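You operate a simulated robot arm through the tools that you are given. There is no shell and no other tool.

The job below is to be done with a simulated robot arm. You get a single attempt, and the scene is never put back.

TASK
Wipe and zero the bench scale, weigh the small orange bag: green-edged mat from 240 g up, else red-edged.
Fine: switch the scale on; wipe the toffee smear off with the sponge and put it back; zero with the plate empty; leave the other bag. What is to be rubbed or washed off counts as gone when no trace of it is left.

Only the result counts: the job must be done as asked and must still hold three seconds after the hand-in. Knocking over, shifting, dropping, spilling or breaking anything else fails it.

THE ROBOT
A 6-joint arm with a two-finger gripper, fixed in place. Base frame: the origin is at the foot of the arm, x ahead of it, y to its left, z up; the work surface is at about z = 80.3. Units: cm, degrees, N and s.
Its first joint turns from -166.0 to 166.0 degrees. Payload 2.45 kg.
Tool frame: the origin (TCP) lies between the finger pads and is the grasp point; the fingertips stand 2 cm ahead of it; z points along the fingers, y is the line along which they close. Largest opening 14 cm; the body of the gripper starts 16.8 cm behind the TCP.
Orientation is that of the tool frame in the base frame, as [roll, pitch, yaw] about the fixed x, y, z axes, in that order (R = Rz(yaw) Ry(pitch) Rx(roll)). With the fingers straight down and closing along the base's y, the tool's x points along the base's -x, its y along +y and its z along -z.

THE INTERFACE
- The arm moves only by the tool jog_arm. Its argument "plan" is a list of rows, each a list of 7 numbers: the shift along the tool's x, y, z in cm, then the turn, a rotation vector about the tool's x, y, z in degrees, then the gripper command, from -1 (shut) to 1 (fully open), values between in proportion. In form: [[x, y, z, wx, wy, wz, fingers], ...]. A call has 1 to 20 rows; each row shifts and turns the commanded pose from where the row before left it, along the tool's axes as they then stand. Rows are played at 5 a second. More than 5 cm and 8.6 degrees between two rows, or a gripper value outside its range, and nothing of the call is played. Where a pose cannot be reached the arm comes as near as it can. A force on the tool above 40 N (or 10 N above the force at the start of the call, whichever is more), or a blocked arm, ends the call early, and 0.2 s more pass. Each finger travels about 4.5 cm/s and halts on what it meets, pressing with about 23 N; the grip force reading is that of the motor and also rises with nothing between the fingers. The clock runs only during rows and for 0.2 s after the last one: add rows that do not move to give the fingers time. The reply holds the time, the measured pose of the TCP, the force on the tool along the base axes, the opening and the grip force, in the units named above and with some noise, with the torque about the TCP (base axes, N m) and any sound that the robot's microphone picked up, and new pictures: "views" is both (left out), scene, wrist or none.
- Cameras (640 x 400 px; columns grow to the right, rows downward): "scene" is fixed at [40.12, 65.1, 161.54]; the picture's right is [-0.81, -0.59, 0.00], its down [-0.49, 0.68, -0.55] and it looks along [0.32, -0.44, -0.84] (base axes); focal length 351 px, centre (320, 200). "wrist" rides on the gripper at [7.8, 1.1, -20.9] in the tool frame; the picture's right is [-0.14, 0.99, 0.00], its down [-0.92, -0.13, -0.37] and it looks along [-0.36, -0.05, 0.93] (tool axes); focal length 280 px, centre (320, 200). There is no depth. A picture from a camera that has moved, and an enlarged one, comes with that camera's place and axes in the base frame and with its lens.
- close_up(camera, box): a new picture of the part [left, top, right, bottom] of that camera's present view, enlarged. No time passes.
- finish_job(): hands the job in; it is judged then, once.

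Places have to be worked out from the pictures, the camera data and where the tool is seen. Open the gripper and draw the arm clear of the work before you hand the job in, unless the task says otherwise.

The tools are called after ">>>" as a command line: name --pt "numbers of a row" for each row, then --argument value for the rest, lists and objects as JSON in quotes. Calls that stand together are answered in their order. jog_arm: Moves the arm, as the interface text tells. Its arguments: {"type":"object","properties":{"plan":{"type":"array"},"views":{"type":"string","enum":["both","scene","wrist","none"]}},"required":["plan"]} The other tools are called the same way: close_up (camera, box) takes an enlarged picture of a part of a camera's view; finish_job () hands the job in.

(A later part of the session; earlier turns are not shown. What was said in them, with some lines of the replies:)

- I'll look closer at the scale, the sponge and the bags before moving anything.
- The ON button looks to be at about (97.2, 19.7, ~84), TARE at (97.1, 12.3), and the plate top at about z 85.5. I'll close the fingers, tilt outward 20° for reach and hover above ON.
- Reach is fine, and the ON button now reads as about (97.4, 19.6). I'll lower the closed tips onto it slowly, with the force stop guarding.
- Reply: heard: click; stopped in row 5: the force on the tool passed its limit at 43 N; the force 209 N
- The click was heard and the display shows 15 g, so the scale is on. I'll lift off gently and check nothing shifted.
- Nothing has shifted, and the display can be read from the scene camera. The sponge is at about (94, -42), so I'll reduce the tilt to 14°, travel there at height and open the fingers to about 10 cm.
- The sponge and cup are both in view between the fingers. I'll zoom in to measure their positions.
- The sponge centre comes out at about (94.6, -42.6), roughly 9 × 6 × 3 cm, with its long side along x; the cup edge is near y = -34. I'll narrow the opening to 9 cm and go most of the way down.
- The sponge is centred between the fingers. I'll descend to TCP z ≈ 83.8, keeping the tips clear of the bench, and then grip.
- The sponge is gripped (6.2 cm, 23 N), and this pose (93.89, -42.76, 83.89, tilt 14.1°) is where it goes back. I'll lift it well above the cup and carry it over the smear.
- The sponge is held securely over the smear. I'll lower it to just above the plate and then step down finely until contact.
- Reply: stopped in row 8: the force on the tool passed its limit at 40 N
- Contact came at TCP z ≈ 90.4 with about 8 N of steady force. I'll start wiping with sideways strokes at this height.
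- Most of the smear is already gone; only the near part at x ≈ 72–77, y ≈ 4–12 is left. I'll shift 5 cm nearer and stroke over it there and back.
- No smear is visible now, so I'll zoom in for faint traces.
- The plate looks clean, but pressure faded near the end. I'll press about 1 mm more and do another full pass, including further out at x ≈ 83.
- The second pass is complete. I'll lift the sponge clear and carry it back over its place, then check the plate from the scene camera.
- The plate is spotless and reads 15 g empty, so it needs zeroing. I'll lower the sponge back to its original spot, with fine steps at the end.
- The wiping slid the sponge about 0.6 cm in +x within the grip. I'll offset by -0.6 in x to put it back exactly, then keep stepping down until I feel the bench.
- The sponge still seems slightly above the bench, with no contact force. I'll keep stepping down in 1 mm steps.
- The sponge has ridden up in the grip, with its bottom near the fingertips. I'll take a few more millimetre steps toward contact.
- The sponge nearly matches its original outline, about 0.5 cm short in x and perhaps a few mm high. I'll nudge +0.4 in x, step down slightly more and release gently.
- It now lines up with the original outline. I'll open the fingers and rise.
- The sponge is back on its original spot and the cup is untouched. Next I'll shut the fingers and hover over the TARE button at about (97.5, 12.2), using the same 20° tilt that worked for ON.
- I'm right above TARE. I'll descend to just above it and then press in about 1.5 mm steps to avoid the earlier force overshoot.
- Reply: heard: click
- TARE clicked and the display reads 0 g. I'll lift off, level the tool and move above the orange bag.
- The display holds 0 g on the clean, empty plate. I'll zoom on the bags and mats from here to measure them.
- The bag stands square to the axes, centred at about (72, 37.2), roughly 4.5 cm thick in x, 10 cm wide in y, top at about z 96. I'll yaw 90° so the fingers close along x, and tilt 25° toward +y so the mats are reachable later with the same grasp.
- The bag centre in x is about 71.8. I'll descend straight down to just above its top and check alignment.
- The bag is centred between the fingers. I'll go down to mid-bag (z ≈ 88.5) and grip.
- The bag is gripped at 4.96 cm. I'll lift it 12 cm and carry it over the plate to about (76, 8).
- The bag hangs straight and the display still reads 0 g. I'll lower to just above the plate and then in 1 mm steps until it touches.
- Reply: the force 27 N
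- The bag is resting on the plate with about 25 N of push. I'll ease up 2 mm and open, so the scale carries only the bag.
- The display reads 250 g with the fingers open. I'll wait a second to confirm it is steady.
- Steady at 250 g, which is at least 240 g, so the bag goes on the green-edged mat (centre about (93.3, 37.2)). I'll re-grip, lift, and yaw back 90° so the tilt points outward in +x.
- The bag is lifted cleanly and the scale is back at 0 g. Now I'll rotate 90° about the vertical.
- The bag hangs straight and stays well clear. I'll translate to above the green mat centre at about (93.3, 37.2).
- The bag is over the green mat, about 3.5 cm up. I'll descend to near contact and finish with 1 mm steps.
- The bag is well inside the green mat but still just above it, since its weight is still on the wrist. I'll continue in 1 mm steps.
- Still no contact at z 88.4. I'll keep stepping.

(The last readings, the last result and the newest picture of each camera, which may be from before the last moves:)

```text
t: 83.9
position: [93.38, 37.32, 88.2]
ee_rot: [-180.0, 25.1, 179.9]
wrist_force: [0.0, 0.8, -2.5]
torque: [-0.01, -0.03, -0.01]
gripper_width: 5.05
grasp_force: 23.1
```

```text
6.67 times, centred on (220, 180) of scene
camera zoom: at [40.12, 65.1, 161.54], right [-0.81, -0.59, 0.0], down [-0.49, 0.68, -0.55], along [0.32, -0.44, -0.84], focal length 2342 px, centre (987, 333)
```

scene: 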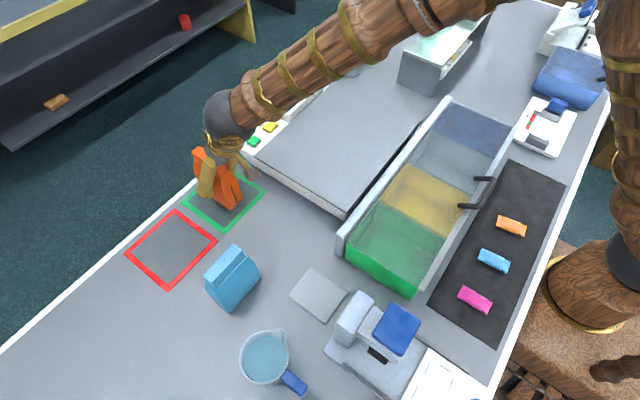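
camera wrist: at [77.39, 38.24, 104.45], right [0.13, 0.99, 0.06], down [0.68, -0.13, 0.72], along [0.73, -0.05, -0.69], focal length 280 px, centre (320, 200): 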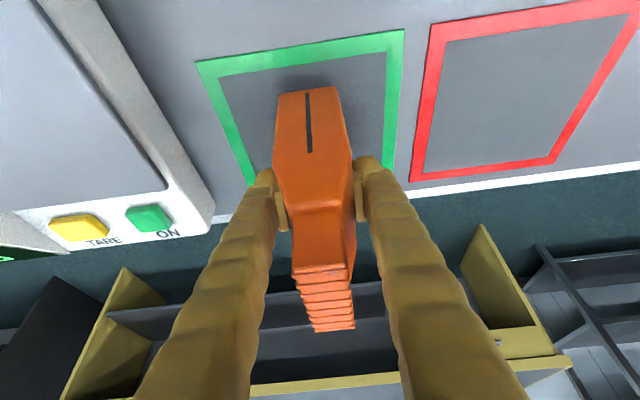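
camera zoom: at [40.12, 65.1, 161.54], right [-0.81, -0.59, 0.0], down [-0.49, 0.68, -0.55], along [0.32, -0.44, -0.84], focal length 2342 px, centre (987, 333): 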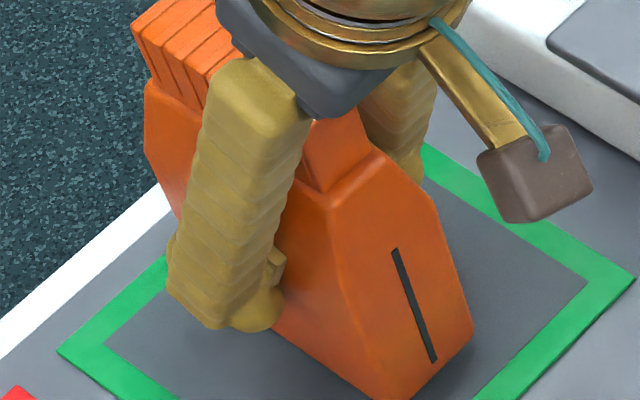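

>>> jog_arm --pt "0.042 0 0.091 0 0 0 -0.7" --pt "0 0 0 0 0 0 -0.7" --pt "0.042 0 0.091 0 0 0 -0.7" --pt "0 0 0 0 0 0 -0.7" --pt "0.042 0 0.091 0 0 0 -0.7" --pt "0 0 0 0 0 0 -0.7" --pt "0.042 0 0.091 0 0 0 -0.7" --pt "0 0 0 0 0 0 -0.7" --views "none"

>>> close_up --camera "scene" --box '[190, 170, 270, 230]'

```text
t: 85.7
position: [93.28, 37.18, 87.79]
ee_rot: [-179.9, 25.1, 179.9]
wrist_force: [0.5, 0.1, -2.0]
torque: [-0.02, 0.0, 0.02]
gripper_width: 5.08
grasp_force: 23.4
```

```text
6.67 times, centred on (230, 200) of scene
camera zoom: at [40.12, 65.1, 161.54], right [-0.81, -0.59, 0.0], down [-0.49, 0.68, -0.55], along [0.32, -0.44, -0.84], focal length 2342 px, centre (920, 200)
```

zoom: 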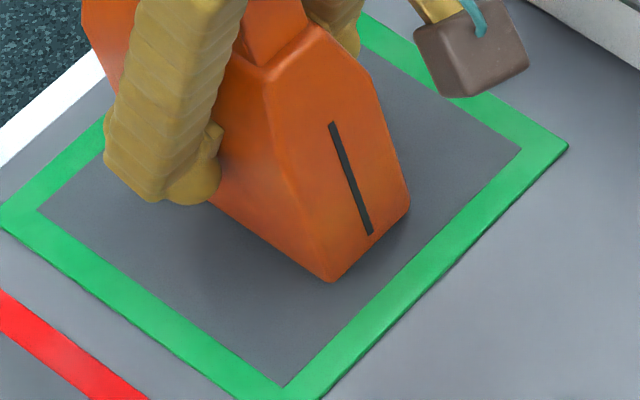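

The bag's shadow is closing up, so contact is near. I'll take a few more millimetre steps.

>>> jog_arm --pt "0.042 0 0.091 0 0 0 -0.7" --pt "0 0 0 0 0 0 -0.7" --pt "0.042 0 0.091 0 0 0 -0.7" --pt "0 0 0 0 0 0 -0.7" --pt "0.042 0 0.091 0 0 0 -0.7" --pt "0 0 0 0 0 0 -0.7" --views "none"

>>> close_up --camera "scene" --box '[190, 170, 270, 230]'

```text
t: 87.1
position: [93.46, 37.4, 87.55]
ee_rot: [179.9, 25.2, 179.9]
wrist_force: [1.8, 5.5, 27.1]
torque: [-0.04, 0.49, -0.1]
gripper_width: 5.07
grasp_force: 23.1
```

```text
6.67 times, centred on (230, 200) of scene
camera zoom: at [40.12, 65.1, 161.54], right [-0.81, -0.59, 0.0], down [-0.49, 0.68, -0.55], along [0.32, -0.44, -0.84], focal length 2342 px, centre (920, 200)
```

zoom: 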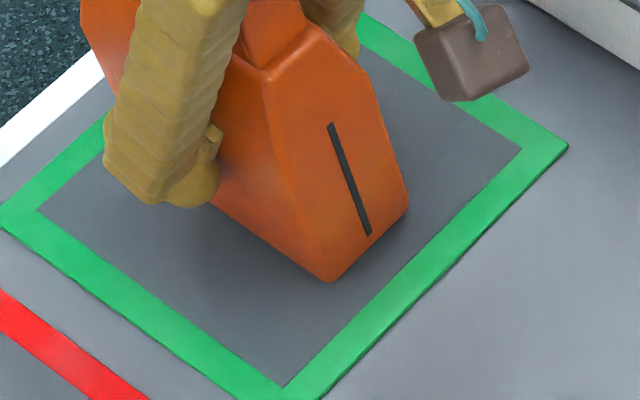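

Contact with 27 N: the bag is standing on the mat. I'll ease up 1 mm, open, and withdraw along the tool axis.

>>> jog_arm --pt "-0.042 0 -0.091 0 0 0 -0.7" --pt "0 0 0 0 0 0 -0.7" --pt "0 0 0 0 0 0 -0.15" --pt "0 0 0 0 0 0 0.05" --pt "0 0 0 0 0 0 0.25" --pt "0 0 0 0 0 0 0.25" --pt "0 0 0 0 0 0 0.25" --pt "0 0 0 0 0 0 0.25" --pt "0 0 -1 0 0 0 0.25" --pt "0 0 -3 0 0 0 0.25" --pt "0 0 -4.5 0 0 0 0.25" --pt "0 0 -4.5 0 0 0 0.25" --pt "0 0 -4.5 0 0 0 0.25" --pt "0 0 -4.5 0 0 0 0.25" --pt "0 0 0 0 0 0 0.25"

>>> close_up --camera "scene" --box '[140, 130, 300, 250]'

```text
t: 90.3
position: [84.07, 37.22, 107.46]
ee_rot: [179.9, 25.0, 180.0]
wrist_force: [-0.5, -0.6, -0.2]
torque: [0.02, -0.01, -0.02]
gripper_width: 8.73
grasp_force: 0.0
camera wrist: at [68.08, 38.24, 123.1], right [0.13, 0.99, 0.06], down [0.68, -0.13, 0.72], along [0.73, -0.05, -0.69], focal length 280 px, centre (320, 200)
```

scene: 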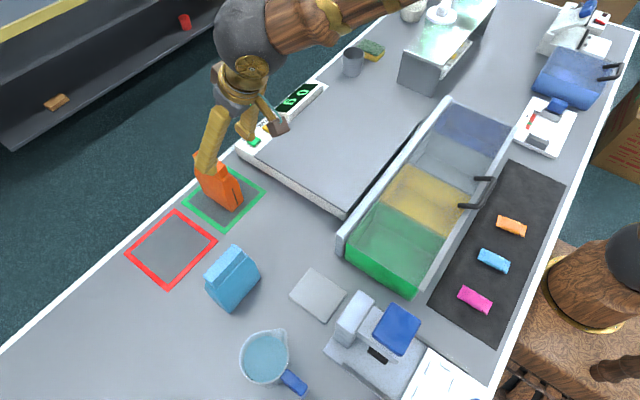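
wrist: 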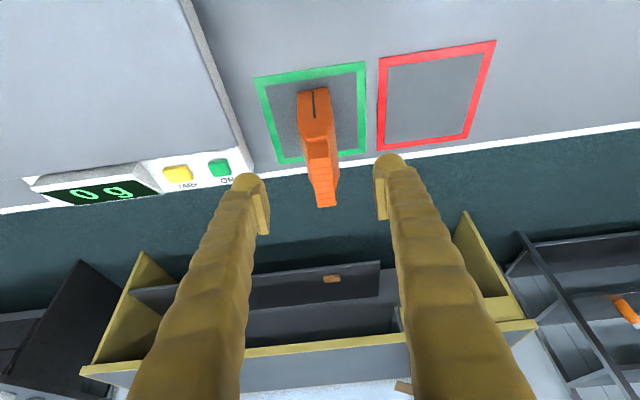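

```text
3.33 times, centred on (220, 190) of scene
camera zoom: at [40.12, 65.1, 161.54], right [-0.81, -0.59, 0.0], down [-0.49, 0.68, -0.55], along [0.32, -0.44, -0.84], focal length 1171 px, centre (653, 233)
```

zoom: 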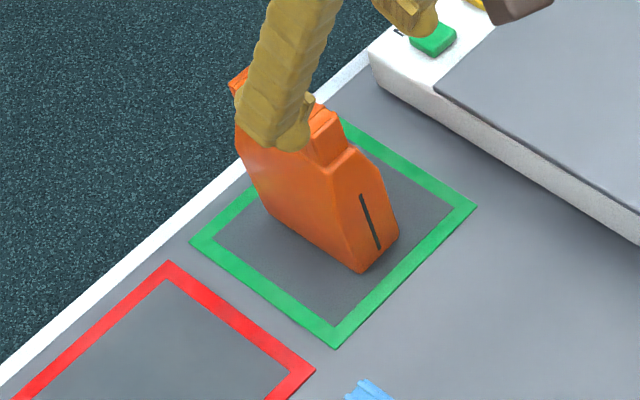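

The bag stands upright inside the green mat and the scale reads 0 g. I'll draw the arm further up and back, and check the whole scene.

>>> jog_arm --pt "0 0 -4.8 0 0 0 0.5" --pt "0 -2 -4.5 0 0 0 0.8" --pt "0 -3 -3.9 0 0 0 1" --pt "0 -3 -3.9 0 0 0 1" --pt "0 -3 -3.9 0 0 0 1" --pt "0 -3 -3.9 0 0 0 1" --pt "0 0 0 0 0 0 1" --pt "0 0 0 0 0 0 1"

>>> close_up --camera "scene" --box '[140, 70, 420, 270]'

>>> close_up --camera "wrist" --box '[80, 0, 560, 250]'

```text
t: 92.1
position: [73.35, 23.14, 130.01]
ee_rot: [179.9, 25.1, 179.9]
wrist_force: [0.3, 0.0, -0.5]
torque: [-0.03, 0.02, 0.02]
gripper_width: 13.99
grasp_force: 0.1
camera wrist: at [57.43, 24.16, 145.65], right [0.13, 0.99, 0.06], down [0.68, -0.13, 0.72], along [0.73, -0.05, -0.69], focal length 280 px, centre (320, 200)
```

scene: 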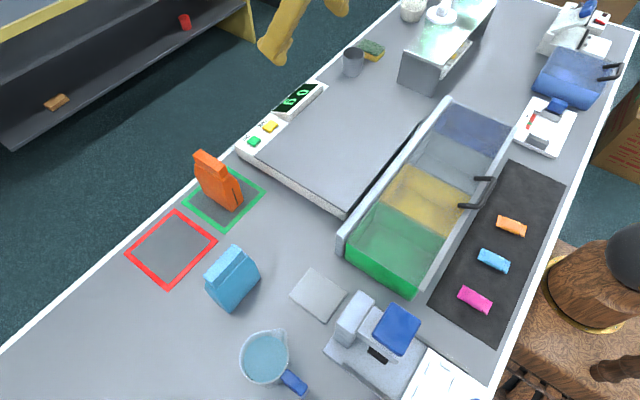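
wrist: 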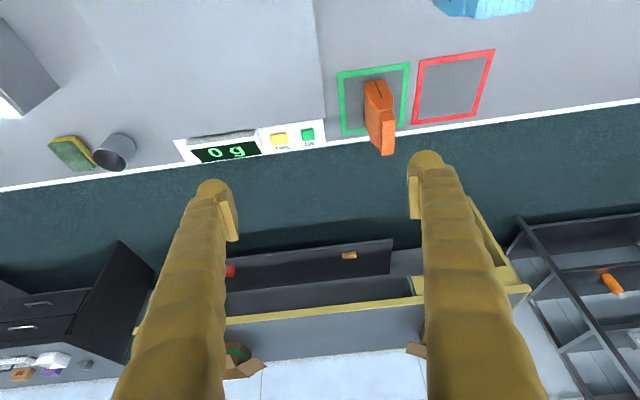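

```text
2.00 times, centred on (280, 170) of scene
camera zoom: at [40.12, 65.1, 161.54], right [-0.81, -0.59, 0.0], down [-0.49, 0.68, -0.55], along [0.32, -0.44, -0.84], focal length 703 px, centre (400, 260)
```

zoom: 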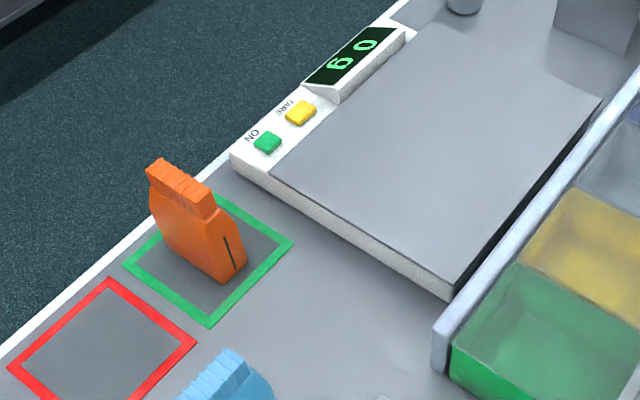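

```text
1.33 times, centred on (320, 125) of wrist
camera zoom: at [57.43, 24.16, 145.65], right [0.13, 0.99, 0.06], down [0.68, -0.13, 0.72], along [0.73, -0.05, -0.69], focal length 374 px, centre (320, 300)
```

zoom: 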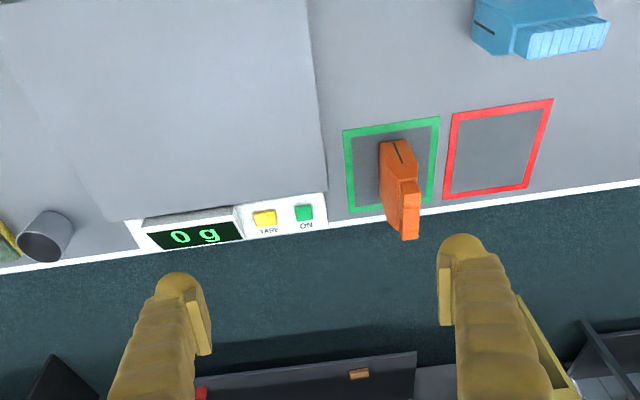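

The final pictures show everything as asked:
- **Scale:** it is on, its plate is clean and empty, and it reads 0 g.
- **Sponge:** it is back in its place.
- **Orange bag:** it weighed 250 g and stands upright on the green-edged mat.
- **Blue bag:** it was never touched.
- **Arm:** it is clear of the work with the gripper open.

I'll hand the job in.

>>> finish_job

```text
The job is handed in.
```

The job is handed in, and my last pictures showed everything as you asked. The hand-in reply gave no verdict.

- **Scale:** I switched it on and wiped off the toffee smear; no trace shows in the close-ups. I then zeroed it with the plate empty, and it still read 0 g at the end.
- **Sponge:** It is back in its original spot, to within about half a centimetre.
- **Orange bag:** It weighed a steady 250 g, so it went on the green-edged mat and stands upright inside the border.
- **Blue bag and the rest:** I left the blue bag alone, and nothing else appears to have moved.

The press on the ON button was harder than intended, with the wrist reading about 190 N for a moment. The scale did not shift and worked normally afterwards.
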